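You operate a simulated robot arm through the tools that you are given. There is no shell and no other tool. Be economical: measure what you need, move in short steps, check, and stop when the job is done.

Carry out the task below with a simulated two-armed robot. There is one attempt and no reset: what you move stays moved.

## Task
Stop the compressor, try the brass knob and let the tank down.
Fine: starter switch off, outlet closed; pull the knob up till the gauge is under 6 bar, vent to 0 bar, close the vent, red switch off.

It is judged by the outcome, as a careful person would: the job done as asked, and still so three seconds after it is handed in. It fails if anything else is knocked over, pushed out of place, dropped, spilled or broken.

## Robot
Two 7-joint arms with two-finger grippers on one trunk, on a base that drives. Base frame: it is fixed to the floor where the robot stands at the start and does not move with it; the origin is under the middle of the robot, x ahead of it, y to its left, z up. Readings come in mm, rad, newtons and seconds.
The left shoulder is at the start at [24, 152, 1308], the right one opposite. With the tool pointing down near the work surface each hand reaches from about 100 to 640 mm from the robot's upright axis, wherever it stands, measured 20 degrees to its own side. Places, roughly: brass knob [800, -1200, 800]; compressor [600, -800, 600]; compressor switch [500, 200, 1300]; drain tap [400, -900, 300]; outlet tap [400, -1100, 800]; starter switch [600, 0, 1200]; tank gauge [300, -600, 800]; tank vent tap [400, -900, 800]. Payload 2.45 kg a hand.
The TCP of each hand is the grasp point between the finger pads, 26 mm short of the fingertips. In the tool frame z runs along the fingers and y along their closing line. Largest opening 96 mm; the body of the gripper starts 69 mm behind the TCP.
Orientation is that of the tool frame in the base frame, as a unit quaternion [x, y, z, w]. With the fingers straight down and closing along the base's y, the tool's x points along the base's -x, its y along +y and its z along -z.

## Interface
- The arms move only by the tool servo_tool. It takes "left_targets", "right_targets" or both (then of equal length, played together; a hand with none holds still); each is a list of rows, each an object (a shift or turn left out is 0, a gripper value left out holds the last) with "translation": the shift along the tool's x, y, z in cm, a list of three; "turn": the turn, a rotation vector about the tool's x, y, z in rad, a list of three; "gripper": the opening, from 0 (shut) to 1 (fully open). In form: [{"translation": [x, y, z], "turn": [rx, ry, rz], "gripper": gripper}, ...]. A call has 1 to 12 rows; each row shifts and turns the commanded pose from where the row before left it, along the tool's axes as they then stand. Rows are played at 5 a second. More than 50 mm and 0.15 rad between two rows, or a gripper value outside its range, and nothing of the call is played. Where a pose cannot be reached the arm comes as near as it can. A force on the tool above 90 N (or 10 N above the force at the start of the call, whichever is more), or a blocked arm, ends the call early, and 0.2 s more pass. Each finger halts on what it meets, pressing with about 38 N; the grip force reading is that of the motor and also rises with nothing between the fingers. The clock runs only during rows and for 0.2 s after the last one: add rows that do not move to give the fingers time. The reply holds the time, the measured pose of the TCP, the force on the tool along the base axes, the opening and the grip force, in the units named above and with some noise, with the torque about the TCP (base axes, N m) and any sound that the robot's microphone picked up.
- Cameras (640 x 400 px; columns grow to the right, rows downward): "scene" is now at [62.2, -27.8, 1778.3]; the picture's right is [-0.21, -0.98, -0.01], its down [-0.75, 0.16, -0.64] and it looks along [0.63, -0.13, -0.77] (base axes); focal length 265 px, centre (320, 200). "left" rides on the left gripper at [82, -3, -98] in its tool frame; the picture's right is [0.04, 1.00, 0.00], its down [-0.73, 0.03, -0.68] and it looks along [-0.68, 0.03, 0.73] (tool axes); focal length 256 px, centre (320, 200). "right" rides on the right gripper at [81, 3, -98] in its tool frame; the picture's right is [-0.04, 1.00, 0.00], its down [-0.73, -0.03, -0.68] and it looks along [-0.68, -0.03, 0.73] (tool axes); focal length 256 px, centre (320, 200). There is no depth. A picture from a camera that has moved, and an enlarged one, comes with that camera's place and axes in the base frame and with its lens.
- grab_frame(camera): a new picture of that camera. The clock stands still meanwhile.
- lift_body(by): slides the trunk up (or, below 0, down) by that many mm; the arms and the scene camera ride with it, the base frame stays. It gives what a move gives, with no picture.
- drive_base(legs): drives the robot by 1 to 6 legs, each [ahead, left, turn to the left] in mm, mm and rad, along the robot's own axes; the way and the turn of a leg run together, so that a leg with both is an arc; at most 1500 mm and 3.142 rad a leg. The arms and the cameras ride along, it lands a little off, and it stops where it bumps. It gives what a move gives.
- head_to(pan, tilt): turns the head with the scene camera to pan (to the left, within 2.094 rad either way) and tilt (down, from -0.506 to 1.204), counted from straight ahead of the robot. It gives what a move gives.
- inspect(camera, box): a new picture of the part [left, top, right, bottom] of that camera's present view, enlarged. The clock stands still meanwhile.
- hand_in(): hands the job in; it is judged then, once.

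Work in short steps. Places have to be worked out from the pictures, the camera data and where the tool is seen: move nearer, look again, correct. Check each grasp and each placing, and mend what went wrong. You have 120 turns and 92 pictures in all, those below and enlarged ones among them. Open the grippers and draw the arms clear of the work before you hand the job in, unless the task says otherwise; then end with one line.

The tools are called after "Emit:" as name(argument=value, ...) on one line, values as JSON. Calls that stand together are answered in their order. servo_tool: Moves the arms, as the interface text tells. Its arguments: {"type":"object","properties":{"left_targets":{"type":"array","items":{"type":"object","properties":{"translation":{"type":"array","items":{"type":"number"}},"turn":{"type":"array","items":{"type":"number"}},"gripper":{"type":"number"}}}},"right_targets":{"type":"array","items":{"type":"object","properties":{"translation":{"type":"array","items":{"type":"number"}},"turn":{"type":"array","items":{"type":"number"}},"gripper":{"type":"number"}}}}},"required":[]} The other tools are called the same way: lift_body (by) slides the trunk up or down; drive_base (legs) drives the base; head_to (pan, tilt) turns the head that bears the scene camera; grab_frame (camera) takes a picture; inspect (camera, box) takes an enlarged picture of a part of a camera's view; hand_in () hands the job in.

At the start:

```text
time_s: 0.0
left_tcp_pos: [448.5, -63.8, 1465.0]
left_tcp_rot: [0.0, 1.0, -0.004, 0.0]
left_wrist_force: [0.8, -0.2, 1.1]
left_ft_torque: [-0.04, 0.02, -0.01]
left_opening: 96.0
left_grip_force: 0.1
right_tcp_pos: [214.7, -306.6, 1528.1]
right_tcp_rot: [-0.001, 1.0, -0.003, -0.001]
right_wrist_force: [-0.3, 0.1, -0.2]
right_ft_torque: [-0.02, -0.01, 0.02]
right_opening: 96.0
right_grip_force: 0.0
trunk travel left (down, up): [-475.0, 92.0]
robot x, y, heading: [2.6, -1.3, -0.0]
head pan, tilt: [-0.208, 0.869]
```

scene: 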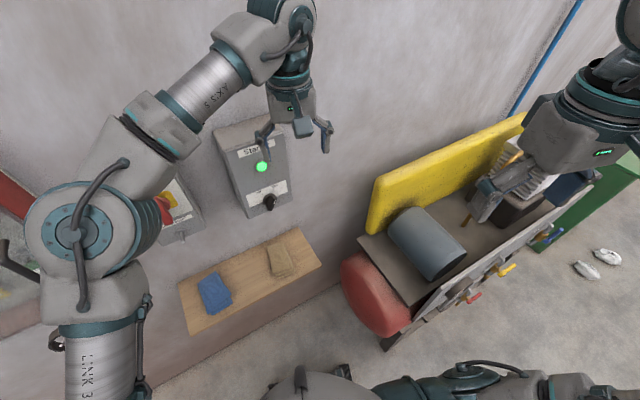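
right: 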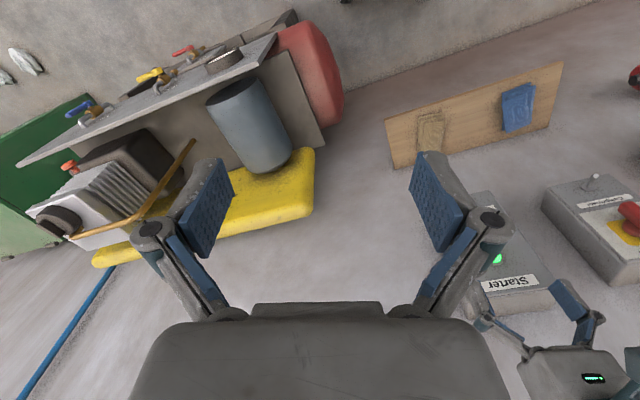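
left: 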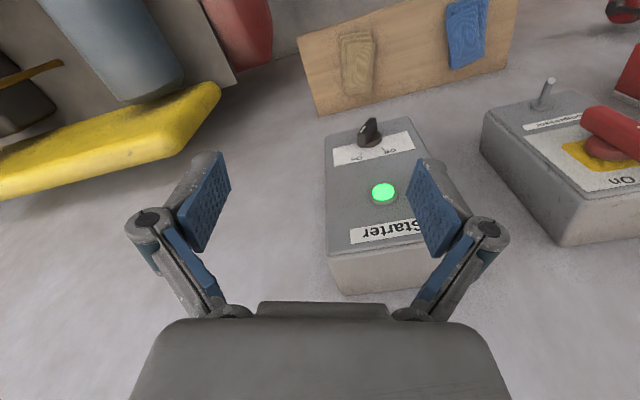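

The first pictures show the starter box with a dark rotary switch, and the red-handled compressor switch to its left. I take enlarged views of both and look at the compressor.

Emit:
inspect(camera="left", box=[300, 80, 640, 300])

Emit:
inspect(camera="scene", box=[200, 110, 320, 220])

Emit:
inspect(camera="scene", box=[330, 100, 640, 360])

```text
1.82 times, centred on (470, 190) of left
camera zoom: at [368.1, -67.0, 1564.0], right [-0.04, 1.0, -0.01], down [0.73, 0.03, 0.68], along [0.68, 0.02, -0.74], focal length 465 px, centre (47, 218)
```

zoom: 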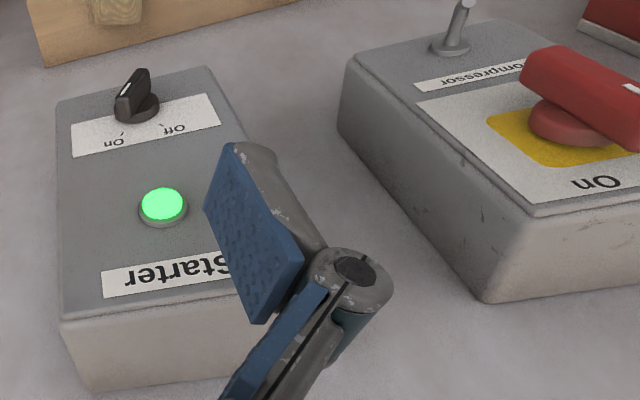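

```text
3.64 times, centred on (260, 165) of scene
camera zoom: at [62.2, -27.8, 1778.3], right [-0.21, -0.98, -0.01], down [-0.75, 0.16, -0.64], along [0.63, -0.13, -0.77], focal length 964 px, centre (538, 327)
```

zoom: 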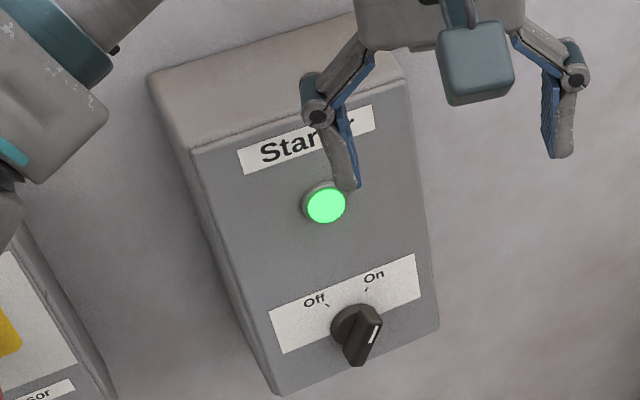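

```text
1.54 times, centred on (485, 230) of scene
camera zoom: at [62.2, -27.8, 1778.3], right [-0.21, -0.98, -0.01], down [-0.75, 0.16, -0.64], along [0.63, -0.13, -0.77], focal length 408 px, centre (66, 154)
```

zoom: 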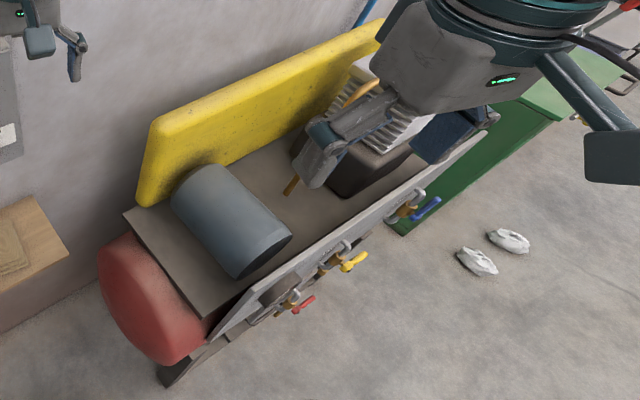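

By triangulation the starter knob is near (556, 12, 1202), on a box facing −x. It points to "On" at upper right. I back the left hand off and swing it to point at the wall (+x).

Emit:
servo_tool(left_targets=[{"translation": [4, 0, 0]}, {"translation": [4, 0, 0], "turn": [0, -0.15, 0]}, {"turn": [0, -0.15, 0]}, {"turn": [0, -0.15, 0]}, {"turn": [0, -0.15, 0]}, {"turn": [0, -0.15, 0]}, {"turn": [0, -0.15, 0]}, {"turn": [0, -0.15, 0]}, {"turn": [0, -0.15, 0]}, {"turn": [0, -0.15, 0]}, {"turn": [0, -0.15, 0]}, {"turn": [0, -0.07, 0]}])

Emit:
head_to(pan=0.0, tilt=0.8)

Emit:
grab_frame(camera="scene")

```text
time_s: 2.8
left_tcp_pos: [363.7, -96.8, 1464.1]
left_tcp_rot: [0.003, 0.707, 0.002, 0.708]
left_wrist_force: [-0.2, 0.3, -0.3]
left_ft_torque: [-0.02, -0.03, 0.01]
left_opening: 95.9
left_grip_force: 0.0
right_tcp_pos: [210.0, -340.1, 1524.5]
right_tcp_rot: [0.0, 1.0, 0.007, 0.0]
right_wrist_force: [0.1, -0.1, 0.1]
right_ft_torque: [0.01, 0.06, -0.02]
right_opening: 96.0
right_grip_force: 0.0
trunk travel left (down, up): [-475.0, 92.0]
robot x, y, heading: [-0.5, -7.1, -0.001]
head pan, tilt: [-0.208, 0.869]
stopped in row 12 (left hand): the arm was blocked; the commanded pose is now the measured one
```

```text
time_s: 3.5
left_tcp_pos: [364.0, -97.9, 1464.9]
left_tcp_rot: [0.003, 0.706, 0.002, 0.708]
left_wrist_force: [-1.4, -0.2, -0.8]
left_ft_torque: [0.02, -0.04, -0.02]
left_opening: 96.0
left_grip_force: 0.1
right_tcp_pos: [209.7, -340.8, 1525.1]
right_tcp_rot: [0.0, 1.0, 0.008, -0.001]
right_wrist_force: [0.2, 1.3, -0.1]
right_ft_torque: [-0.03, 0.01, 0.0]
right_opening: 96.0
right_grip_force: 0.1
trunk travel left (down, up): [-475.0, 92.0]
robot x, y, heading: [-3.4, -11.1, -0.003]
head pan, tilt: [0.0, 0.799]
```

```text
85 pictures are left
camera scene: at [65.7, -26.6, 1784.0], right [0.0, -1.0, -0.01], down [-0.72, 0.01, -0.7], along [0.7, 0.01, -0.72], focal length 265 px, centre (320, 200)
```

scene: 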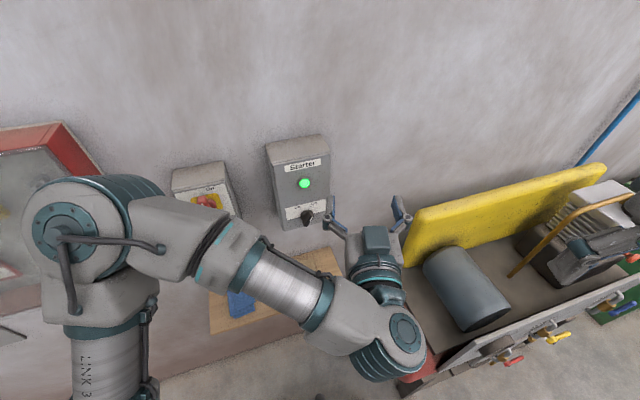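

The hand points at the wall, with a slight base drift. I move it down and left to in front of the knob, well short of it, rolling +45° to match the On direction.

Emit:
servo_tool(left_targets=[{"translation": [4.5, 2, 0]}, {"translation": [4.5, 2, 0]}, {"translation": [4.5, 2, 0]}, {"translation": [4.5, 2, 0]}, {"translation": [4.5, 2, 0]}, {"translation": [3.5, 1, 0]}, {"turn": [0, 0, 0.15]}, {"turn": [0, 0, 0.15]}, {"turn": [0, 0, 0.15]}, {"turn": [0, 0, 0.15]}, {"turn": [0, 0, 0.15]}, {}])

Emit:
grab_frame(camera="left")

Emit:
inspect(camera="scene", box=[220, 120, 420, 280])

```text
time_s: 6.3
left_tcp_pos: [373.6, 30.2, 1203.6]
left_tcp_rot: [0.255, 0.66, 0.26, 0.657]
left_wrist_force: [0.5, 0.4, -0.5]
left_ft_torque: [0.03, 0.0, -0.01]
left_opening: 96.1
left_grip_force: 0.1
left hand out of reach, approached as far as the arm can: row 4, 5
right_tcp_pos: [209.5, -310.8, 1529.0]
right_tcp_rot: [0.0, 1.0, -0.001, 0.0]
right_wrist_force: [0.1, 0.9, 0.7]
right_ft_torque: [-0.01, -0.01, -0.02]
right_opening: 96.1
right_grip_force: 0.1
trunk travel left (down, up): [-475.0, 92.0]
robot x, y, heading: [-1.4, 3.1, 0.002]
head pan, tilt: [0.0, 0.799]
stopped in row 12 (left hand): the arm was blocked; the commanded pose is now the measured one
```

```text
84 pictures are left
camera left: at [275.3, 81.6, 1141.6], right [0.0, 0.76, 0.65], down [-0.67, -0.48, 0.56], along [0.74, -0.43, 0.52], focal length 256 px, centre (320, 200)
```

left: 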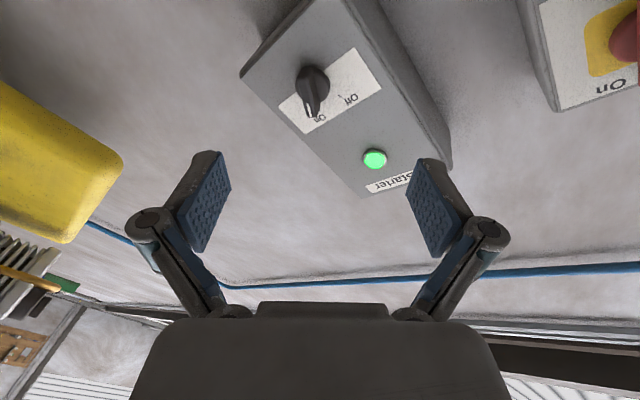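

```text
2.50 times, centred on (320, 200) of scene
camera zoom: at [65.5, 18.9, 1784.0], right [0.0, -1.0, 0.01], down [-0.72, -0.01, -0.7], along [0.7, -0.01, -0.72], focal length 663 px, centre (320, 200)
```

zoom: 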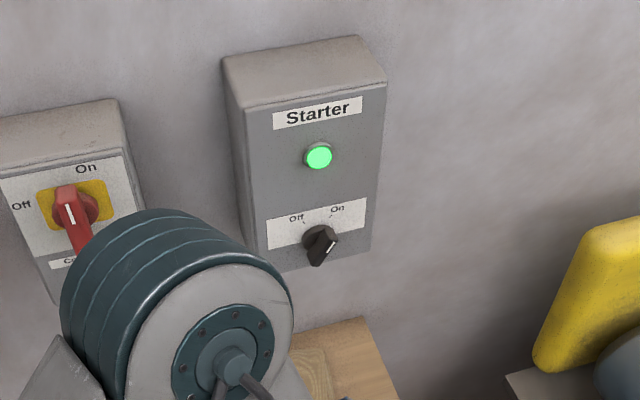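

The knob is now at about (556, 14, 1207), with the hand's closing line across its bar. I centre on it and advance to x≈500.

Emit:
servo_tool(left_targets=[{"translation": [-1.4, -0.9, 3], "gripper": 0.65}, {"translation": [0, 0, 4]}, {"translation": [0, 0, 4]}, {"translation": [0, 0, 1.6]}, {}])

Emit:
grab_frame(camera="left")

Emit:
inspect(camera="scene", box=[260, 140, 380, 240])

```text
time_s: 7.7
left_tcp_pos: [495.2, 8.4, 1208.7]
left_tcp_rot: [0.259, 0.658, 0.257, 0.659]
left_wrist_force: [-0.7, 0.0, 0.8]
left_ft_torque: [0.0, -0.01, -0.04]
left_opening: 62.6
left_grip_force: 0.1
right_tcp_pos: [205.9, -313.5, 1529.9]
right_tcp_rot: [0.0, 1.0, -0.002, 0.002]
right_wrist_force: [-0.5, 0.7, -0.6]
right_ft_torque: [-0.07, 0.0, -0.01]
right_opening: 95.9
right_grip_force: 0.1
trunk travel left (down, up): [-475.0, 92.0]
robot x, y, heading: [-2.4, -6.3, 0.002]
head pan, tilt: [0.0, 0.799]
stopped in row 5 (left hand): the arm was blocked; the commanded pose is now the measured one
```

```text
82 pictures are left
camera left: at [399.3, 61.3, 1147.2], right [0.0, 0.76, 0.65], down [-0.68, -0.48, 0.56], along [0.73, -0.44, 0.52], focal length 256 px, centre (320, 200)
```

left: 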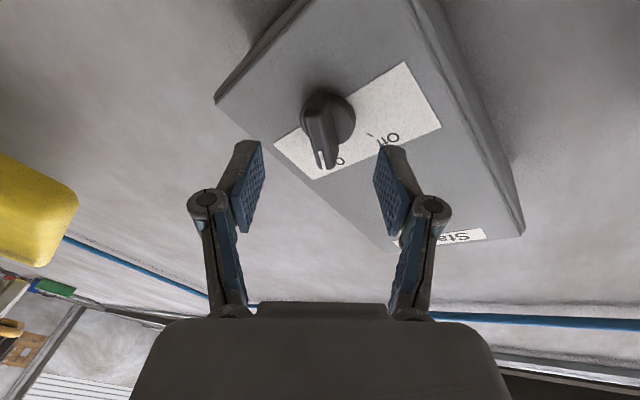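

```text
4.00 times, centred on (320, 190) of scene
camera zoom: at [66.3, -34.4, 1783.8], right [0.0, -1.0, -0.02], down [-0.72, 0.01, -0.7], along [0.7, 0.01, -0.72], focal length 1060 px, centre (320, 240)
```

zoom: 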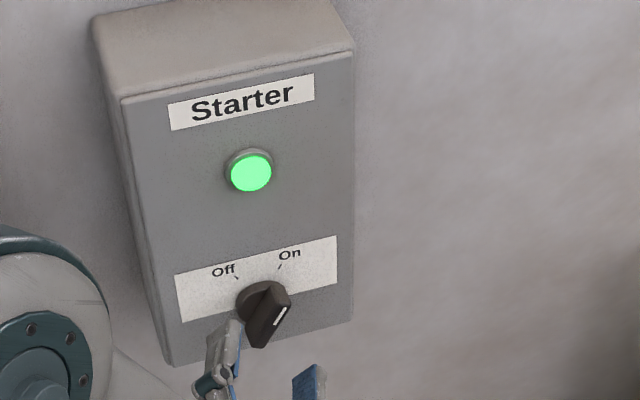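

The knob's bar looks about 30° off vertical, less than my 45° roll. I let the arm settle and look closer from the hand camera.

Emit:
servo_tool(left_targets=[{}, {}, {}])

Emit:
inspect(camera="left", box=[210, 40, 450, 240])

```text
time_s: 8.7
left_tcp_pos: [494.6, 19.4, 1209.9]
left_tcp_rot: [0.254, 0.658, 0.253, 0.662]
left_wrist_force: [0.1, 0.3, 0.6]
left_ft_torque: [0.03, -0.02, -0.05]
left_opening: 62.4
left_grip_force: 0.1
right_tcp_pos: [206.2, -299.2, 1534.3]
right_tcp_rot: [0.001, 1.0, -0.007, 0.002]
right_wrist_force: [-1.0, 0.1, 0.6]
right_ft_torque: [-0.06, 0.02, -0.01]
right_opening: 95.8
right_grip_force: 0.1
trunk travel left (down, up): [-475.0, 92.0]
robot x, y, heading: [1.5, -13.0, -0.002]
head pan, tilt: [0.0, 0.799]
stopped in row 3 (left hand): the arm was blocked; the commanded pose is now the measured one
```

```text
2.00 times, centred on (330, 140) of left
camera zoom: at [398.7, 70.8, 1146.7], right [0.0, 0.77, 0.64], down [-0.68, -0.47, 0.56], along [0.73, -0.44, 0.53], focal length 512 px, centre (300, 320)
```

zoom: 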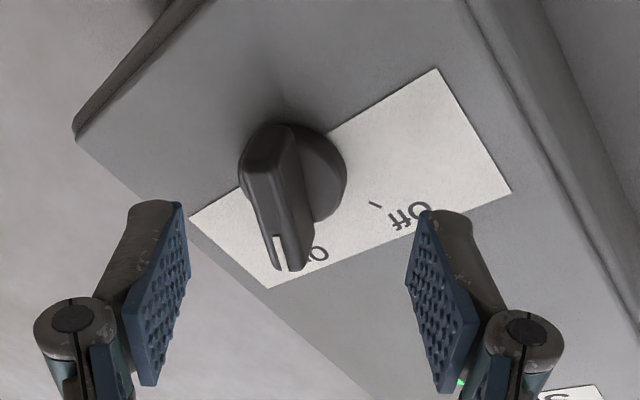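

The whole robot appears to be swaying a little, since both hands moved. I hold still to see whether it settles.

Emit:
servo_tool(left_targets=[{}, {}, {}, {}, {}, {}])

Emit:
servo_tool(left_targets=[{}, {}, {}, {}, {}, {}])

Emit:
grab_frame(camera="scene")

```text
time_s: 10.1
left_tcp_pos: [495.2, 17.5, 1209.3]
left_tcp_rot: [0.255, 0.658, 0.252, 0.662]
left_wrist_force: [-0.4, 0.3, -0.5]
left_ft_torque: [0.0, 0.0, -0.01]
left_opening: 62.4
left_grip_force: 0.0
right_tcp_pos: [205.0, -300.4, 1534.3]
right_tcp_rot: [0.0, 1.0, -0.006, 0.003]
right_wrist_force: [-0.3, 0.4, 0.2]
right_ft_torque: [-0.01, 0.01, -0.03]
right_opening: 96.3
right_grip_force: 0.0
trunk travel left (down, up): [-475.0, 92.0]
robot x, y, heading: [-0.5, -13.4, 0.002]
head pan, tilt: [0.0, 0.799]
```

```text
time_s: 11.5
left_tcp_pos: [496.5, -1.2, 1207.6]
left_tcp_rot: [0.259, 0.657, 0.256, 0.661]
left_wrist_force: [0.8, -1.6, 0.3]
left_ft_torque: [0.01, 0.02, 0.03]
left_opening: 62.2
left_grip_force: 0.1
right_tcp_pos: [205.2, -323.3, 1528.8]
right_tcp_rot: [0.001, 1.0, 0.002, 0.002]
right_wrist_force: [0.4, 0.0, 0.2]
right_ft_torque: [0.0, 0.01, 0.02]
right_opening: 96.4
right_grip_force: 0.0
trunk travel left (down, up): [-475.0, 92.0]
robot x, y, heading: [0.9, -10.1, -0.003]
head pan, tilt: [0.0, 0.799]
```

```text
79 pictures are left
camera scene: at [66.8, -49.5, 1783.5], right [0.0, -1.0, -0.02], down [-0.72, 0.02, -0.7], along [0.7, 0.01, -0.72], focal length 265 px, centre (320, 200)
```

scene: 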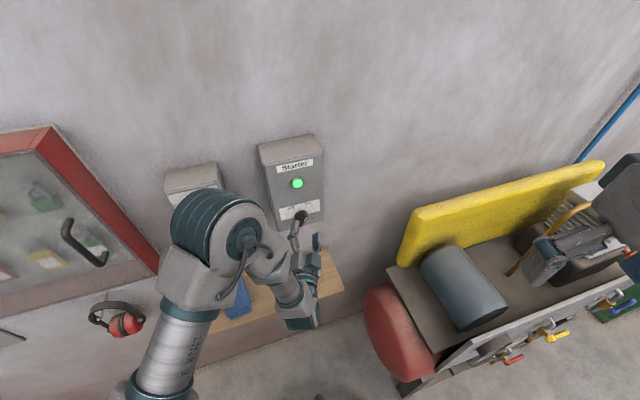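

The sway is a few mm to about 15 mm sideways and doesn't stop, but the open fingers span it. The knob centre is about (·, 15, 1213), with the bar between x≈528 and 562 at ~30° roll. I correct the roll, centre, and advance with the gripper wide, then look.

Emit:
servo_tool(left_targets=[{"turn": [0, 0, -0.11], "gripper": 0.8}, {"turn": [0, 0, -0.1]}, {"translation": [-0.3, 0.4, 0.6]}, {"translation": [0, 0, 1.2]}, {"translation": [0, 0, 1.2]}])

Emit:
grab_frame(camera="left")

```text
time_s: 12.9
left_tcp_pos: [527.1, 46.2, 1210.7]
left_tcp_rot: [0.177, 0.685, 0.179, 0.684]
left_wrist_force: [0.6, 0.8, -0.7]
left_ft_torque: [0.02, -0.09, -0.16]
left_opening: 82.8
left_grip_force: 3.4
right_tcp_pos: [208.1, -270.0, 1539.4]
right_tcp_rot: [0.0, 1.0, -0.017, 0.001]
right_wrist_force: [0.5, 0.5, 0.1]
right_ft_torque: [0.0, 0.01, 0.02]
right_opening: 95.9
right_grip_force: 0.1
trunk travel left (down, up): [-475.0, 92.0]
robot x, y, heading: [1.0, -3.1, 0.002]
head pan, tilt: [0.0, 0.799]
stopped in row 5 (left hand): the arm was blocked; the commanded pose is now the measured one
```

```text
78 pictures are left
camera left: at [430.1, 82.3, 1139.9], right [0.0, 0.89, 0.45], down [-0.68, -0.33, 0.65], along [0.74, -0.31, 0.6], focal length 256 px, centre (320, 200)
```

left: 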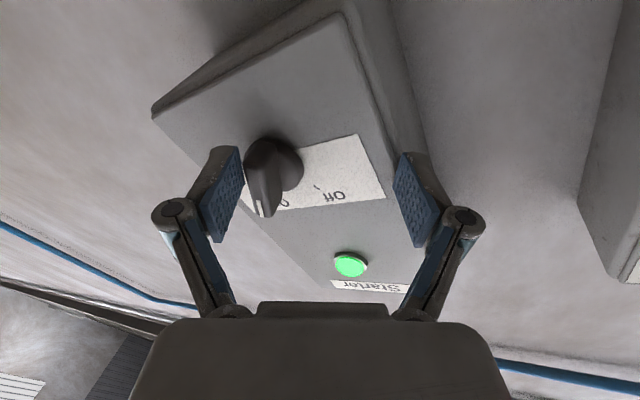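

The body sway put me about 30 mm left of centre. The knob is still between the fingers but near the right-hand one. I wait briefly and read the pose again.

Emit:
servo_tool(left_targets=[{"gripper": 0.9}])

Emit:
servo_tool(left_targets=[{}])

Emit:
servo_tool(left_targets=[{}])

Emit:
servo_tool(left_targets=[{}])

```text
time_s: 13.3
left_tcp_pos: [522.1, 12.6, 1214.4]
left_tcp_rot: [0.184, 0.68, 0.185, 0.685]
left_wrist_force: [0.6, -1.2, -1.1]
left_ft_torque: [-0.01, -0.02, 0.07]
left_opening: 86.6
left_grip_force: 0.0
right_tcp_pos: [200.0, -308.5, 1532.6]
right_tcp_rot: [0.0, 1.0, -0.001, 0.003]
right_wrist_force: [-0.2, -0.2, -0.4]
right_ft_torque: [0.0, 0.02, 0.01]
right_opening: 95.9
right_grip_force: 0.0
trunk travel left (down, up): [-475.0, 92.0]
robot x, y, heading: [-2.8, -8.1, -0.004]
head pan, tilt: [0.0, 0.799]
```

```text
time_s: 13.7
left_tcp_pos: [526.1, 47.7, 1214.3]
left_tcp_rot: [0.178, 0.683, 0.175, 0.686]
left_wrist_force: [7.9, -8.3, -1.6]
left_ft_torque: [-0.1, -0.11, 0.23]
left_opening: 88.2
left_grip_force: 1.6
right_tcp_pos: [204.8, -264.6, 1540.2]
right_tcp_rot: [0.0, 1.0, -0.017, 0.003]
right_wrist_force: [-0.8, 0.9, 0.0]
right_ft_torque: [-0.04, -0.04, 0.01]
right_opening: 95.9
right_grip_force: 0.1
trunk travel left (down, up): [-475.0, 92.0]
robot x, y, heading: [1.4, 1.9, 0.0]
head pan, tilt: [0.0, 0.799]
```

```text
time_s: 14.1
left_tcp_pos: [523.0, 16.3, 1215.4]
left_tcp_rot: [0.185, 0.68, 0.184, 0.685]
left_wrist_force: [-0.6, -0.6, 0.0]
left_ft_torque: [-0.04, 0.03, 0.02]
left_opening: 86.4
left_grip_force: 0.0
right_tcp_pos: [201.9, -302.0, 1535.6]
right_tcp_rot: [0.0, 1.0, -0.004, 0.003]
right_wrist_force: [-0.1, -0.1, 0.3]
right_ft_torque: [0.0, -0.01, 0.0]
right_opening: 95.9
right_grip_force: 0.0
trunk travel left (down, up): [-475.0, 92.0]
robot x, y, heading: [2.5, -5.6, 0.004]
head pan, tilt: [0.0, 0.799]
```

```text
time_s: 14.5
left_tcp_pos: [524.9, 38.8, 1214.1]
left_tcp_rot: [0.18, 0.683, 0.179, 0.685]
left_wrist_force: [0.2, 0.1, 0.0]
left_ft_torque: [-0.02, 0.0, -0.04]
left_opening: 86.3
left_grip_force: 0.0
right_tcp_pos: [204.3, -277.7, 1537.2]
right_tcp_rot: [0.001, 1.0, -0.012, 0.001]
right_wrist_force: [1.2, -0.3, 0.6]
right_ft_torque: [0.0, -0.01, -0.04]
right_opening: 96.0
right_grip_force: 0.0
trunk travel left (down, up): [-475.0, 92.0]
robot x, y, heading: [-1.4, -6.3, -0.0]
head pan, tilt: [0.0, 0.799]
```

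This is a damped swing of about 0.8 s period around y≈28, started by my sideways moves. I shift 13 mm to −y in small steps and let it die out.

Emit:
servo_tool(left_targets=[{"translation": [-0.1, -0.2, 0]}, {"translation": [-0.15, -0.25, 0]}, {"translation": [-0.15, -0.25, 0]}, {"translation": [-0.15, -0.25, 0]}, {"translation": [-0.1, -0.2, 0]}, {}, {}, {}, {}, {}, {}, {}])

Emit:
servo_tool(left_targets=[{}, {}, {}, {}, {}, {}, {}, {}, {}, {}, {}])

Emit:
servo_tool(left_targets=[{}])

Emit:
grab_frame(camera="left")

```text
time_s: 17.1
left_tcp_pos: [524.0, 1.6, 1215.3]
left_tcp_rot: [0.186, 0.681, 0.183, 0.684]
left_wrist_force: [-1.1, -1.6, 0.7]
left_ft_torque: [0.01, 0.07, 0.1]
left_opening: 86.3
left_grip_force: 0.0
right_tcp_pos: [202.9, -305.1, 1533.1]
right_tcp_rot: [0.0, 1.0, -0.004, 0.003]
right_wrist_force: [-0.4, -1.4, -0.3]
right_ft_torque: [0.1, 0.0, 0.0]
right_opening: 96.0
right_grip_force: 0.1
trunk travel left (down, up): [-475.0, 92.0]
robot x, y, heading: [-0.0, -5.5, -0.001]
head pan, tilt: [0.0, 0.799]
```

```text
time_s: 19.5
left_tcp_pos: [523.3, 32.1, 1215.5]
left_tcp_rot: [0.178, 0.683, 0.177, 0.686]
left_wrist_force: [0.2, 0.3, 0.9]
left_ft_torque: [0.0, -0.05, -0.03]
left_opening: 86.6
left_grip_force: 0.1
right_tcp_pos: [203.6, -269.9, 1537.9]
right_tcp_rot: [0.0, 1.0, -0.015, 0.002]
right_wrist_force: [-1.4, -1.3, -0.9]
right_ft_torque: [-0.03, -0.01, 0.0]
right_opening: 95.9
right_grip_force: 0.0
trunk travel left (down, up): [-475.0, 92.0]
robot x, y, heading: [1.4, 0.3, -0.006]
head pan, tilt: [0.0, 0.799]
```

```text
time_s: 19.9
left_tcp_pos: [524.0, 10.2, 1214.2]
left_tcp_rot: [0.184, 0.681, 0.18, 0.685]
left_wrist_force: [0.2, -1.3, 0.2]
left_ft_torque: [0.0, 0.0, 0.0]
left_opening: 86.2
left_grip_force: 0.0
right_tcp_pos: [203.3, -294.1, 1536.1]
right_tcp_rot: [0.0, 1.0, -0.006, 0.002]
right_wrist_force: [-0.3, -0.4, -0.9]
right_ft_torque: [-0.01, 0.03, 0.01]
right_opening: 95.9
right_grip_force: 0.1
trunk travel left (down, up): [-475.0, 92.0]
robot x, y, heading: [5.1, -5.2, 0.001]
head pan, tilt: [0.0, 0.799]
```

```text
77 pictures are left
camera left: at [427.6, 47.5, 1142.1], right [0.0, 0.89, 0.46], down [-0.68, -0.34, 0.65], along [0.73, -0.32, 0.61], focal length 256 px, centre (320, 200)
```

left: 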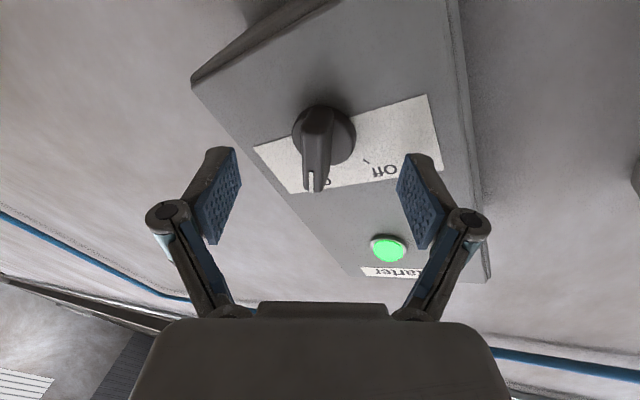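

The knob is between the pads and aligned. I close on it and check the hold.

Emit:
servo_tool(left_targets=[{"gripper": 0}, {}, {}, {}])

Emit:
grab_frame(camera="left")

```text
time_s: 20.9
left_tcp_pos: [524.8, 7.8, 1211.8]
left_tcp_rot: [0.187, 0.683, 0.178, 0.684]
left_wrist_force: [-3.2, -42.9, -12.1]
left_ft_torque: [-0.55, 0.82, 0.19]
left_opening: 15.5
left_grip_force: 41.6
right_tcp_pos: [204.9, -293.8, 1534.5]
right_tcp_rot: [0.0, 1.0, -0.008, 0.002]
right_wrist_force: [0.7, 0.3, 0.2]
right_ft_torque: [-0.04, -0.03, 0.0]
right_opening: 96.2
right_grip_force: 0.1
trunk travel left (down, up): [-475.0, 92.0]
robot x, y, heading: [1.0, -3.0, 0.0]
head pan, tilt: [0.0, 0.799]
```

```text
76 pictures are left
camera left: at [427.1, 46.1, 1141.3], right [0.01, 0.89, 0.46], down [-0.68, -0.33, 0.65], along [0.73, -0.32, 0.6], focal length 256 px, centre (320, 200)
```

left: 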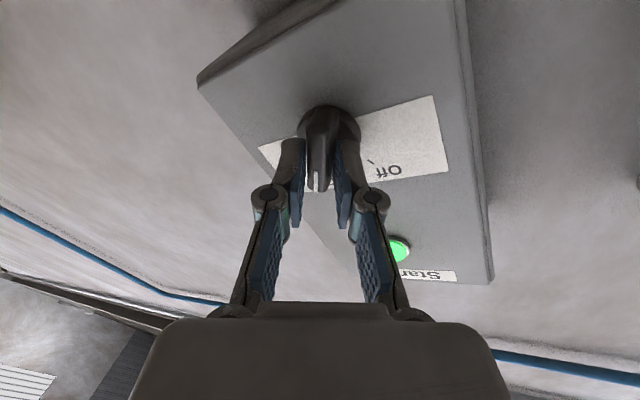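

I have a firm grip on the bar. I now turn it about −60° toward Off while easing the side load.

Emit:
servo_tool(left_targets=[{"translation": [-0.2, -0.35, 0], "turn": [0, 0, -0.13]}, {"translation": [-0.1, -0.3, 0], "turn": [0, 0, -0.13]}, {"turn": [0, 0, -0.13]}, {"turn": [0, 0, -0.13]}, {"turn": [0, 0, -0.13]}, {"turn": [0, 0, -0.13]}, {"turn": [0, 0, -0.13]}, {"turn": [0, 0, -0.14]}, {}])

Emit:
grab_frame(camera="left")

```text
time_s: 22.9
left_tcp_pos: [522.1, 11.5, 1214.6]
left_tcp_rot: [-0.185, 0.68, -0.187, 0.684]
left_wrist_force: [-19.6, 1.8, -11.4]
left_ft_torque: [0.18, -0.09, 0.78]
left_opening: 15.7
left_grip_force: 41.5
right_tcp_pos: [199.7, -285.9, 1536.0]
right_tcp_rot: [0.0, 1.0, -0.01, 0.003]
right_wrist_force: [0.4, -0.4, -0.6]
right_ft_torque: [0.01, 0.02, 0.01]
right_opening: 95.9
right_grip_force: 0.1
trunk travel left (down, up): [-475.0, 92.0]
robot x, y, heading: [-0.6, -7.6, 0.002]
head pan, tilt: [0.0, 0.799]
```

```text
75 pictures are left
camera left: at [425.2, -33.7, 1146.5], right [0.0, 0.84, -0.54], down [-0.68, 0.4, 0.61], along [0.73, 0.37, 0.57], focal length 256 px, centre (320, 200)
```

left: 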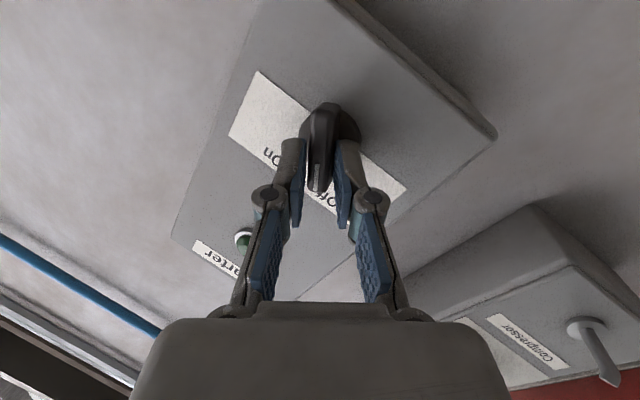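

The knob turned to Off and the lamp went dark. I open and back straight off.

Emit:
servo_tool(left_targets=[{"gripper": 0.9}, {}, {}, {"translation": [0, 0, -2]}, {"translation": [0, 0, -4]}, {"translation": [0, 0, -5]}, {"translation": [0, 0, -4]}])

Emit:
grab_frame(camera="left")

Emit:
head_to(pan=-0.9, tilt=0.8)

Emit:
grab_frame(camera="scene")

```text
time_s: 24.5
left_tcp_pos: [370.7, 5.0, 1215.1]
left_tcp_rot: [-0.184, 0.68, -0.187, 0.685]
left_wrist_force: [0.0, -0.2, -1.2]
left_ft_torque: [-0.02, -0.04, 0.02]
left_opening: 86.4
left_grip_force: 0.0
right_tcp_pos: [200.2, -292.9, 1535.4]
right_tcp_rot: [0.0, 1.0, -0.009, 0.004]
right_wrist_force: [-0.1, 0.5, 0.4]
right_ft_torque: [0.02, -0.01, 0.0]
right_opening: 95.9
right_grip_force: 0.2
trunk travel left (down, up): [-475.0, 92.0]
robot x, y, heading: [0.2, -7.4, 0.001]
head pan, tilt: [0.0, 0.799]
```

```text
74 pictures are left
camera left: at [273.9, -38.4, 1146.0], right [0.01, 0.84, -0.54], down [-0.68, 0.4, 0.61], along [0.73, 0.36, 0.58], focal length 256 px, centre (320, 200)
```

left: 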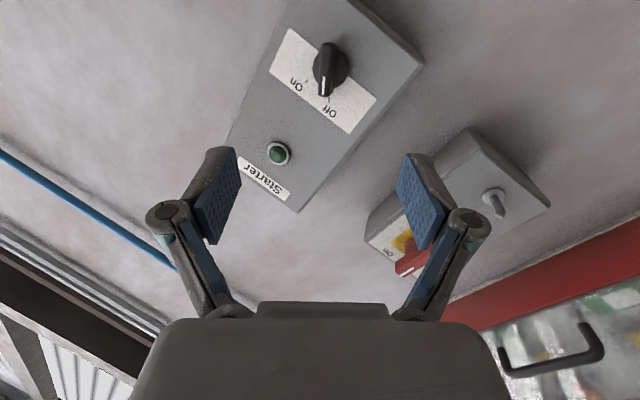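

```text
time_s: 25.7
left_tcp_pos: [373.1, 9.1, 1214.8]
left_tcp_rot: [-0.183, 0.681, -0.187, 0.684]
left_wrist_force: [0.2, -0.1, -0.8]
left_ft_torque: [-0.01, 0.01, -0.03]
left_opening: 86.0
left_grip_force: 0.1
right_tcp_pos: [203.1, -289.6, 1536.3]
right_tcp_rot: [0.0, 1.0, -0.009, 0.003]
right_wrist_force: [-0.6, 0.7, 0.3]
right_ft_torque: [-0.04, 0.04, -0.01]
right_opening: 96.1
right_grip_force: 0.0
trunk travel left (down, up): [-475.0, 92.0]
robot x, y, heading: [-2.4, -6.2, 0.004]
head pan, tilt: [-0.901, 0.799]
```

```text
73 pictures are left
camera scene: at [35.4, -73.3, 1783.9], right [-0.78, -0.62, 0.0], down [-0.45, 0.56, -0.69], along [0.43, -0.54, -0.72], focal length 265 px, centre (320, 200)
```

scene: 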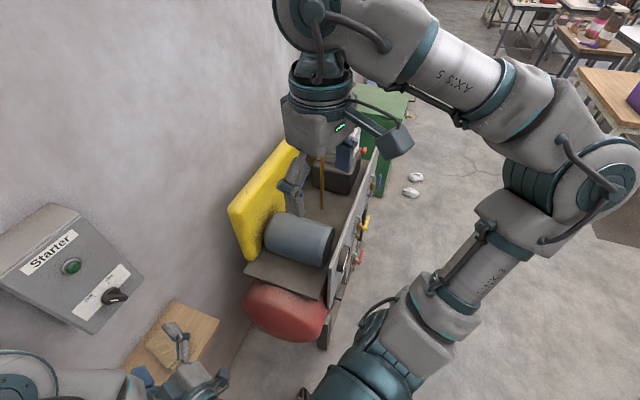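

The starter is Off with its lamp out, and the sway has calmed. I retract the left hand, level its roll, and drive back 150 and right 800 to face the compressor panel.

Emit:
servo_tool(left_targets=[{"translation": [0, 0, -3], "turn": [0, 0, 0.13]}, {"translation": [0, 0, -3], "turn": [0, 0, 0.13]}, {"translation": [0, 0, -3], "turn": [0, 0, 0.13]}, {"translation": [0, 0, -2], "turn": [0, 0, 0.13]}])

Emit:
drive_base(legs=[[-150, 0, 0], [0, -800, 0]])

Emit:
head_to(pan=-0.2, tilt=0.9)

Emit:
grab_frame(camera="scene")

```text
time_s: 26.8
left_tcp_pos: [345.0, 26.2, 1243.6]
left_tcp_rot: [-0.014, 0.678, 0.063, 0.732]
left_wrist_force: [0.4, 0.0, -0.5]
left_ft_torque: [-0.01, 0.0, 0.0]
left_opening: 86.4
left_grip_force: 0.0
left hand out of reach, approached as far as the arm can: row 2, 3, 4
right_tcp_pos: [201.7, -283.1, 1536.5]
right_tcp_rot: [0.001, 1.0, -0.012, 0.004]
right_wrist_force: [-0.5, -0.1, -0.2]
right_ft_torque: [0.0, -0.02, 0.02]
right_opening: 95.9
right_grip_force: 0.0
trunk travel left (down, up): [-475.0, 92.0]
robot x, y, heading: [3.5, -4.5, 0.001]
head pan, tilt: [-0.901, 0.799]
stopped in row 4 (left hand): the arm was blocked; the commanded pose is now the measured one
```

```text
time_s: 32.0
left_tcp_pos: [192.1, -748.7, 1243.4]
left_tcp_rot: [-0.013, 0.68, 0.061, 0.73]
left_wrist_force: [-3.4, -0.8, -0.4]
left_ft_torque: [0.04, 0.06, 0.04]
left_opening: 86.3
left_grip_force: 0.0
right_tcp_pos: [49.0, -1057.0, 1541.0]
right_tcp_rot: [0.003, 1.0, -0.017, 0.002]
right_wrist_force: [-0.1, -0.3, 0.0]
right_ft_torque: [0.02, -0.03, 0.05]
right_opening: 95.8
right_grip_force: 0.1
trunk travel left (down, up): [-475.0, 92.0]
robot x, y, heading: [-152.3, -792.0, -0.005]
head pan, tilt: [-0.901, 0.799]
```

```text
time_s: 33.1
left_tcp_pos: [192.4, -747.1, 1243.6]
left_tcp_rot: [-0.012, 0.679, 0.064, 0.731]
left_wrist_force: [0.2, 0.2, 0.4]
left_ft_torque: [0.03, 0.0, 0.03]
left_opening: 86.6
left_grip_force: 0.1
right_tcp_pos: [45.9, -1058.1, 1539.9]
right_tcp_rot: [0.003, 1.0, -0.016, 0.004]
right_wrist_force: [0.3, -0.2, 0.2]
right_ft_torque: [0.0, -0.02, -0.02]
right_opening: 96.2
right_grip_force: 0.0
trunk travel left (down, up): [-475.0, 92.0]
robot x, y, heading: [-155.3, -787.8, -0.002]
head pan, tilt: [-0.201, 0.901]
```

```text
72 pictures are left
camera scene: at [-94.4, -794.9, 1776.3], right [-0.2, -0.98, 0.01], down [-0.77, 0.16, -0.62], along [0.61, -0.13, -0.78], focal length 265 px, centre (320, 200)
```

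scene: 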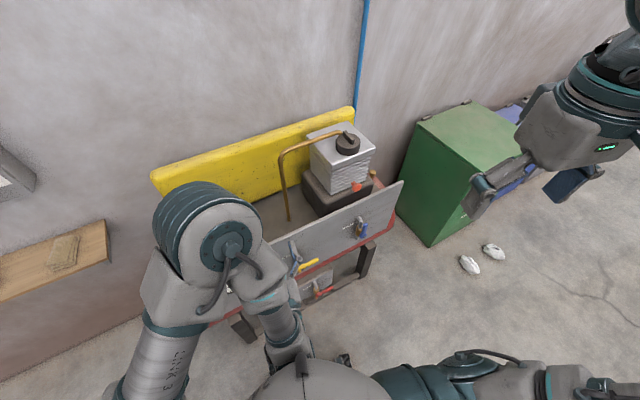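

The panel is now in view. I enlarge the pump and tap area.

Emit:
inspect(camera="scene", box=[270, 110, 430, 210])

Emit:
inspect(camera="scene", box=[240, 200, 400, 320])

```text
4.00 times, centred on (350, 160) of scene
camera zoom: at [-94.4, -794.9, 1776.3], right [-0.2, -0.98, 0.01], down [-0.77, 0.16, -0.62], along [0.61, -0.13, -0.78], focal length 1060 px, centre (200, 360)
```

zoom: 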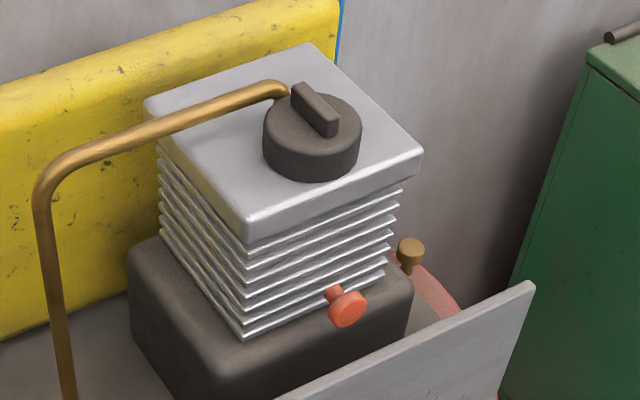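

```text
3.33 times, centred on (320, 260) of scene
camera zoom: at [-94.4, -794.9, 1776.3], right [-0.2, -0.98, 0.01], down [-0.77, 0.16, -0.62], along [0.61, -0.13, -0.78], focal length 884 px, centre (320, 0)
```

zoom: 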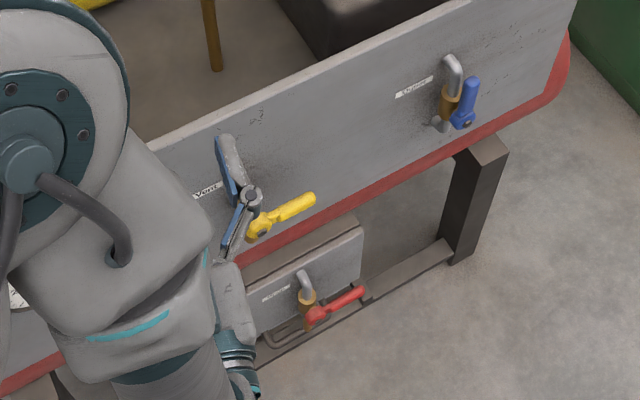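

Labels confirm the taps: blue is Outlet (lever up along its pipe, so open), yellow is Vent and red is Drain (both crosswise, so closed). I bring the right hand forward and swing it to point at the panel.

Emit:
servo_tool(right_targets=[{"translation": [-4, 0, 0]}, {"translation": [-5, 0, 0]}, {"translation": [-5, 0, 0]}, {"translation": [-5, 0, 0]}, {"translation": [-4, 0, 0]}, {"translation": [-2, 0, 0]}])

Emit:
servo_tool(right_targets=[{"turn": [0, -0.15, 0]}, {"turn": [0, -0.15, 0]}, {"turn": [0, -0.15, 0]}, {"turn": [0, -0.15, 0]}, {"turn": [0, -0.15, 0]}, {"turn": [0, -0.15, 0]}, {"turn": [0, -0.15, 0]}, {"turn": [0, -0.15, 0]}, {"turn": [0, -0.15, 0]}, {"turn": [0, -0.15, 0]}, {"turn": [0, -0.07, 0]}])

Emit:
grab_frame(camera="scene")

```text
time_s: 34.5
left_tcp_pos: [194.0, -766.2, 1244.6]
left_tcp_rot: [-0.01, 0.677, 0.07, 0.733]
left_wrist_force: [0.4, -0.1, 1.3]
left_ft_torque: [-0.01, 0.03, 0.05]
left_opening: 86.5
left_grip_force: 0.1
right_tcp_pos: [280.3, -1089.8, 1507.6]
right_tcp_rot: [0.003, 1.0, -0.008, 0.005]
right_wrist_force: [0.0, -0.2, -0.3]
right_ft_torque: [0.06, 0.03, 0.02]
right_opening: 95.8
right_grip_force: 0.0
right hand out of reach, approached as far as the arm can: row 4, 5, 6
trunk travel left (down, up): [-475.0, 92.0]
robot x, y, heading: [-153.1, -793.6, -0.007]
head pan, tilt: [-0.201, 0.901]
```

```text
time_s: 36.9
left_tcp_pos: [193.1, -754.1, 1244.8]
left_tcp_rot: [-0.013, 0.678, 0.065, 0.732]
left_wrist_force: [0.0, 0.5, -0.6]
left_ft_torque: [0.03, 0.01, 0.0]
left_opening: 86.5
left_grip_force: 0.0
right_tcp_pos: [279.4, -1072.5, 1509.3]
right_tcp_rot: [-0.009, 0.705, -0.012, 0.709]
right_wrist_force: [-0.9, 0.6, 0.8]
right_ft_torque: [-0.01, 0.03, 0.02]
right_opening: 95.9
right_grip_force: 0.1
trunk travel left (down, up): [-475.0, 92.0]
robot x, y, heading: [-150.1, -793.5, -0.006]
head pan, tilt: [-0.201, 0.901]
```

```text
69 pictures are left
camera scene: at [-93.1, -806.0, 1776.2], right [-0.2, -0.98, 0.0], down [-0.77, 0.16, -0.62], along [0.61, -0.13, -0.79], focal length 265 px, centre (320, 200)
```

scene: 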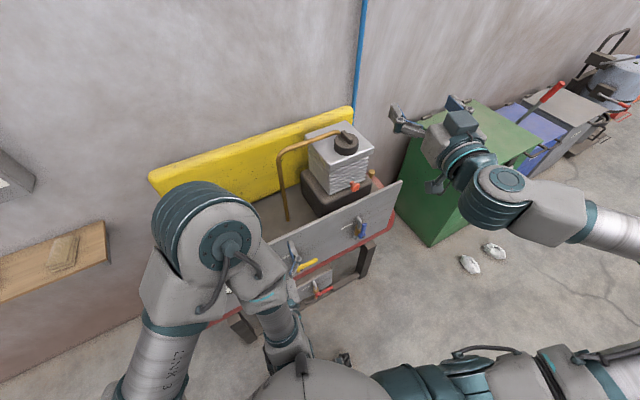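

Both hands now point at the panel from a safe distance. I lower the trunk 350 mm and look again.

Emit:
lift_body(by=-350)

Emit:
grab_frame(camera="scene")

Emit:
grab_frame(camera="left")

```text
time_s: 40.3
left_tcp_pos: [222.1, -757.2, 792.1]
left_tcp_rot: [-0.002, 0.782, 0.069, 0.619]
left_wrist_force: [-0.1, 0.1, 0.0]
left_ft_torque: [0.02, 0.02, -0.02]
left_opening: 86.2
left_grip_force: 0.1
right_tcp_pos: [313.2, -1077.7, 1123.8]
right_tcp_rot: [-0.007, 0.736, -0.011, 0.677]
right_wrist_force: [-0.4, 0.0, -0.7]
right_ft_torque: [-0.02, 0.01, -0.01]
right_opening: 96.0
right_grip_force: 0.1
trunk travel left (down, up): [-125.0, 442.0]
robot x, y, heading: [-152.8, -790.4, -0.006]
head pan, tilt: [-0.201, 0.901]
```

```text
68 pictures are left
camera scene: at [103.8, -809.8, 1410.6], right [-0.2, -0.98, 0.0], down [-0.77, 0.16, -0.62], along [0.61, -0.12, -0.79], focal length 265 px, centre (320, 200)
```

scene: 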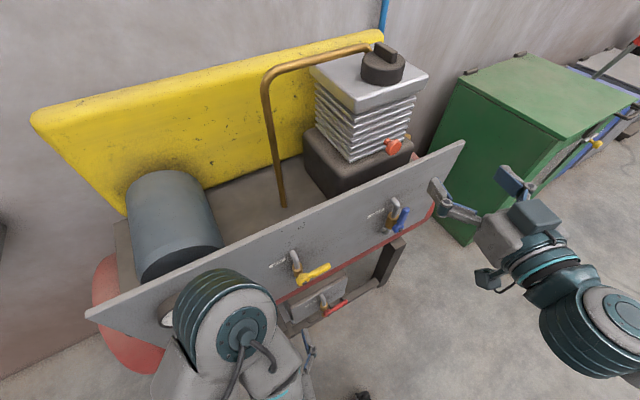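

```text
67 pictures are left
camera left: at [108.7, -764.0, 735.9], right [-0.1, 0.99, 0.07], down [-0.49, -0.11, 0.87], along [0.87, 0.05, 0.49], focal length 256 px, centre (320, 200)
```

left: 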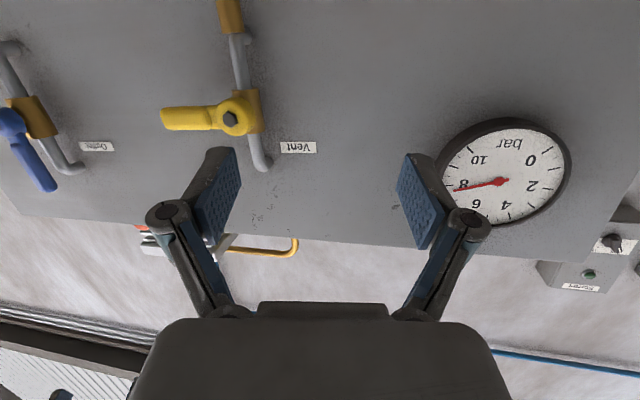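

The panel is turned about 17° (0.30 rad) from me. The gauge reads about 8 bar and is readable from the left hand camera. I move the left hand 15 cm left, then turn to face the panel squarely and shift right 200 mm.

Emit:
servo_tool(left_targets=[{"translation": [0, 2, 0]}, {"translation": [0, 3, 0]}, {"translation": [0, 4, 0]}, {"translation": [0, 3, 0]}, {"translation": [0, 2, 0]}, {}])

Emit:
drive_base(legs=[[-60, 0, 0], [0, 0, 0.3], [0, -200, 0], [50, 0, 0]])

Emit:
grab_frame(camera="scene")

Emit:
grab_frame(camera="left")

```text
time_s: 41.7
left_tcp_pos: [221.2, -757.1, 791.4]
left_tcp_rot: [0.0, 0.783, 0.069, 0.618]
left_wrist_force: [1.1, 0.2, 0.3]
left_ft_torque: [0.04, 0.03, -0.01]
left_opening: 86.5
left_grip_force: 0.1
left hand out of reach, approached as far as the arm can: row 1, 2, 3, 4, 5
right_tcp_pos: [313.7, -1078.5, 1123.8]
right_tcp_rot: [-0.007, 0.737, -0.012, 0.676]
right_wrist_force: [0.2, -0.1, 0.1]
right_ft_torque: [-0.01, -0.01, 0.0]
right_opening: 96.2
right_grip_force: 0.0
trunk travel left (down, up): [-125.0, 442.0]
robot x, y, heading: [-152.0, -787.4, -0.004]
head pan, tilt: [-0.201, 0.901]
```

```text
time_s: 45.4
left_tcp_pos: [240.4, -828.2, 790.5]
left_tcp_rot: [-0.117, 0.774, 0.157, 0.602]
left_wrist_force: [-0.2, -0.2, -1.2]
left_ft_torque: [0.03, -0.03, 0.01]
left_opening: 86.2
left_grip_force: 0.0
right_tcp_pos: [422.4, -1106.2, 1123.4]
right_tcp_rot: [-0.117, 0.728, 0.089, 0.67]
right_wrist_force: [1.3, 0.1, -1.2]
right_ft_torque: [0.04, -0.02, -0.02]
right_opening: 96.1
right_grip_force: 0.2
trunk travel left (down, up): [-125.0, 442.0]
robot x, y, heading: [-107.4, -970.7, 0.29]
head pan, tilt: [-0.201, 0.901]
```

```text
66 pictures are left
camera scene: at [144.9, -912.9, 1410.1], right [0.09, -1.0, 0.0], down [-0.78, -0.07, -0.62], along [0.61, 0.06, -0.79], focal length 265 px, centre (320, 200)
```

scene: 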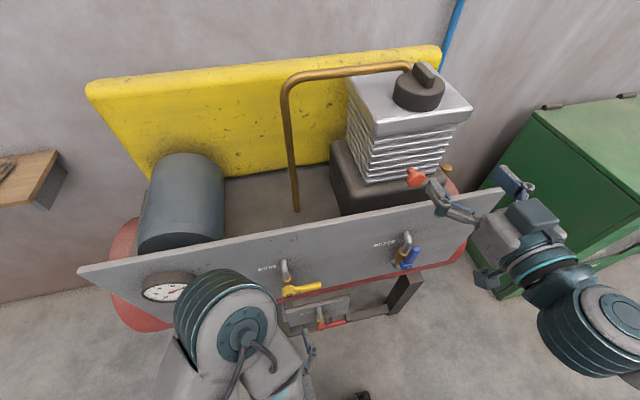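

```text
65 pictures are left
camera left: at [134.5, -869.0, 734.9], right [-0.38, 0.92, 0.06], down [-0.44, -0.24, 0.87], along [0.82, 0.3, 0.49], focal length 256 px, centre (320, 200)
```

left: 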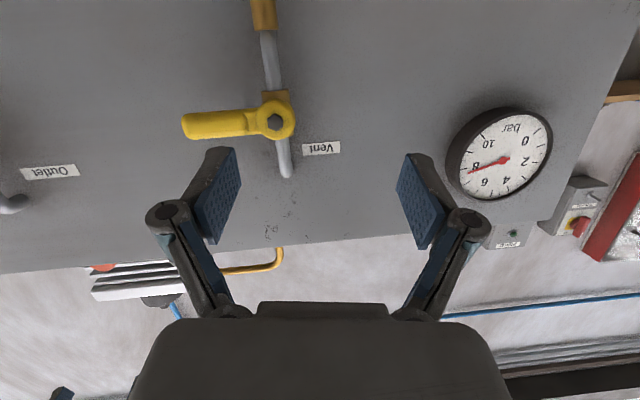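

The robot now squarely faces the panel. I look more closely at the blue outlet lever for its exact place.

Emit:
inspect(camera="scene", box=[360, 215, 460, 285])

Emit:
grab_frame(camera="right")

```text
5.71 times, centred on (410, 250) of scene
camera zoom: at [144.9, -912.9, 1410.1], right [0.09, -1.0, 0.0], down [-0.78, -0.07, -0.62], along [0.61, 0.06, -0.79], focal length 1515 px, centre (-194, -86)
```

zoom: 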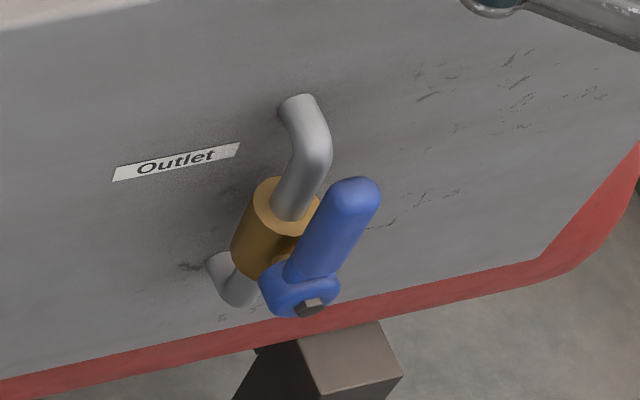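

```text
63 pictures are left
camera right: at [320.4, -1136.3, 1048.6], right [-0.29, 0.96, 0.01], down [-0.58, -0.19, 0.79], along [0.76, 0.22, 0.61], focal length 256 px, centre (320, 200)
```

right: 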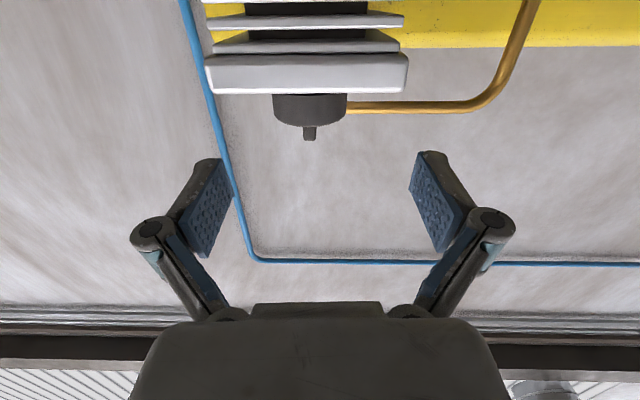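

The blue lever points straight up from its pivot near (440, −1105, 781), about 90 mm long. I shut the right gripper, back off and descend to the left of the lever at z≈850, in front of the panel.

Emit:
servo_tool(right_targets=[{"translation": [0, 0, -3.5], "turn": [0, -0.087, 0], "gripper": 0}, {"translation": [0, 0.5, -3.5]}, {"translation": [3.5, 1, 0]}, {"translation": [4.5, 1, 0]}, {"translation": [4.5, 1, 0]}, {"translation": [4.5, 0.5, 0]}, {"translation": [4.5, 0, 0]}, {"translation": [3.5, 0, 0]}, {"translation": [2, 0, 0]}, {}, {}])

Emit:
grab_frame(camera="scene")

Emit:
grab_frame(camera="right")

```text
time_s: 47.8
left_tcp_pos: [238.7, -825.5, 791.9]
left_tcp_rot: [-0.12, 0.771, 0.159, 0.605]
left_wrist_force: [-0.2, -0.1, -0.3]
left_ft_torque: [-0.02, -0.01, 0.0]
left_opening: 86.3
left_grip_force: 0.1
right_tcp_pos: [489.8, -1089.9, 1029.3]
right_tcp_rot: [-0.114, 0.696, 0.094, 0.702]
right_wrist_force: [0.4, 0.9, -0.6]
right_ft_torque: [0.0, -0.04, -0.01]
right_opening: 0.0
right_grip_force: 28.3
right hand out of reach, approached as far as the arm can: row 1, 2, 3, 4, 5, 6, 7, 8, 9
trunk travel left (down, up): [-125.0, 442.0]
robot x, y, heading: [-110.6, -969.7, 0.294]
head pan, tilt: [-0.201, 0.901]
```

```text
62 pictures are left
camera scene: at [144.3, -912.3, 1410.2], right [0.09, -1.0, 0.0], down [-0.78, -0.07, -0.62], along [0.61, 0.06, -0.79], focal length 265 px, centre (320, 200)
```

scene: 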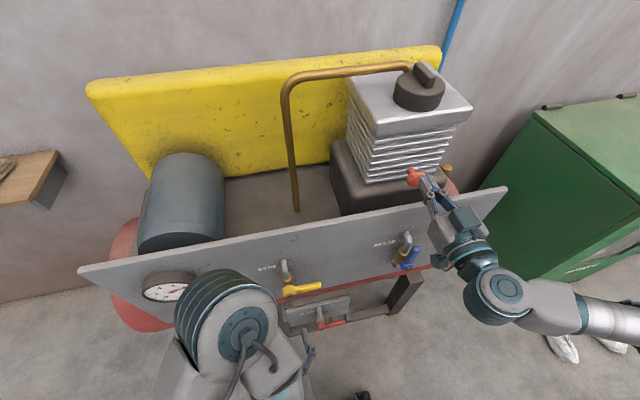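

```text
61 pictures are left
camera right: at [393.7, -1118.9, 946.4], right [-0.29, 0.96, 0.01], down [-0.65, -0.21, 0.73], along [0.7, 0.21, 0.68], focal length 256 px, centre (320, 200)
```

right: 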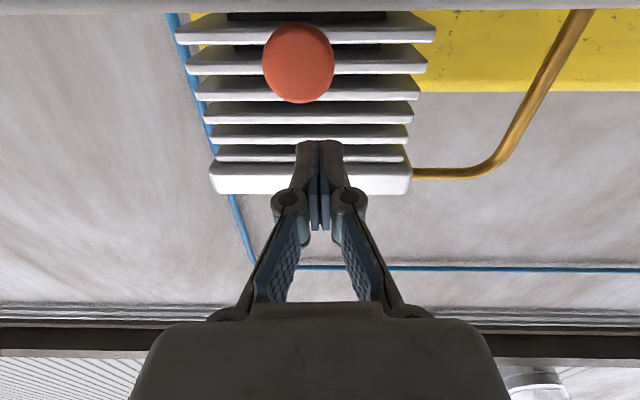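

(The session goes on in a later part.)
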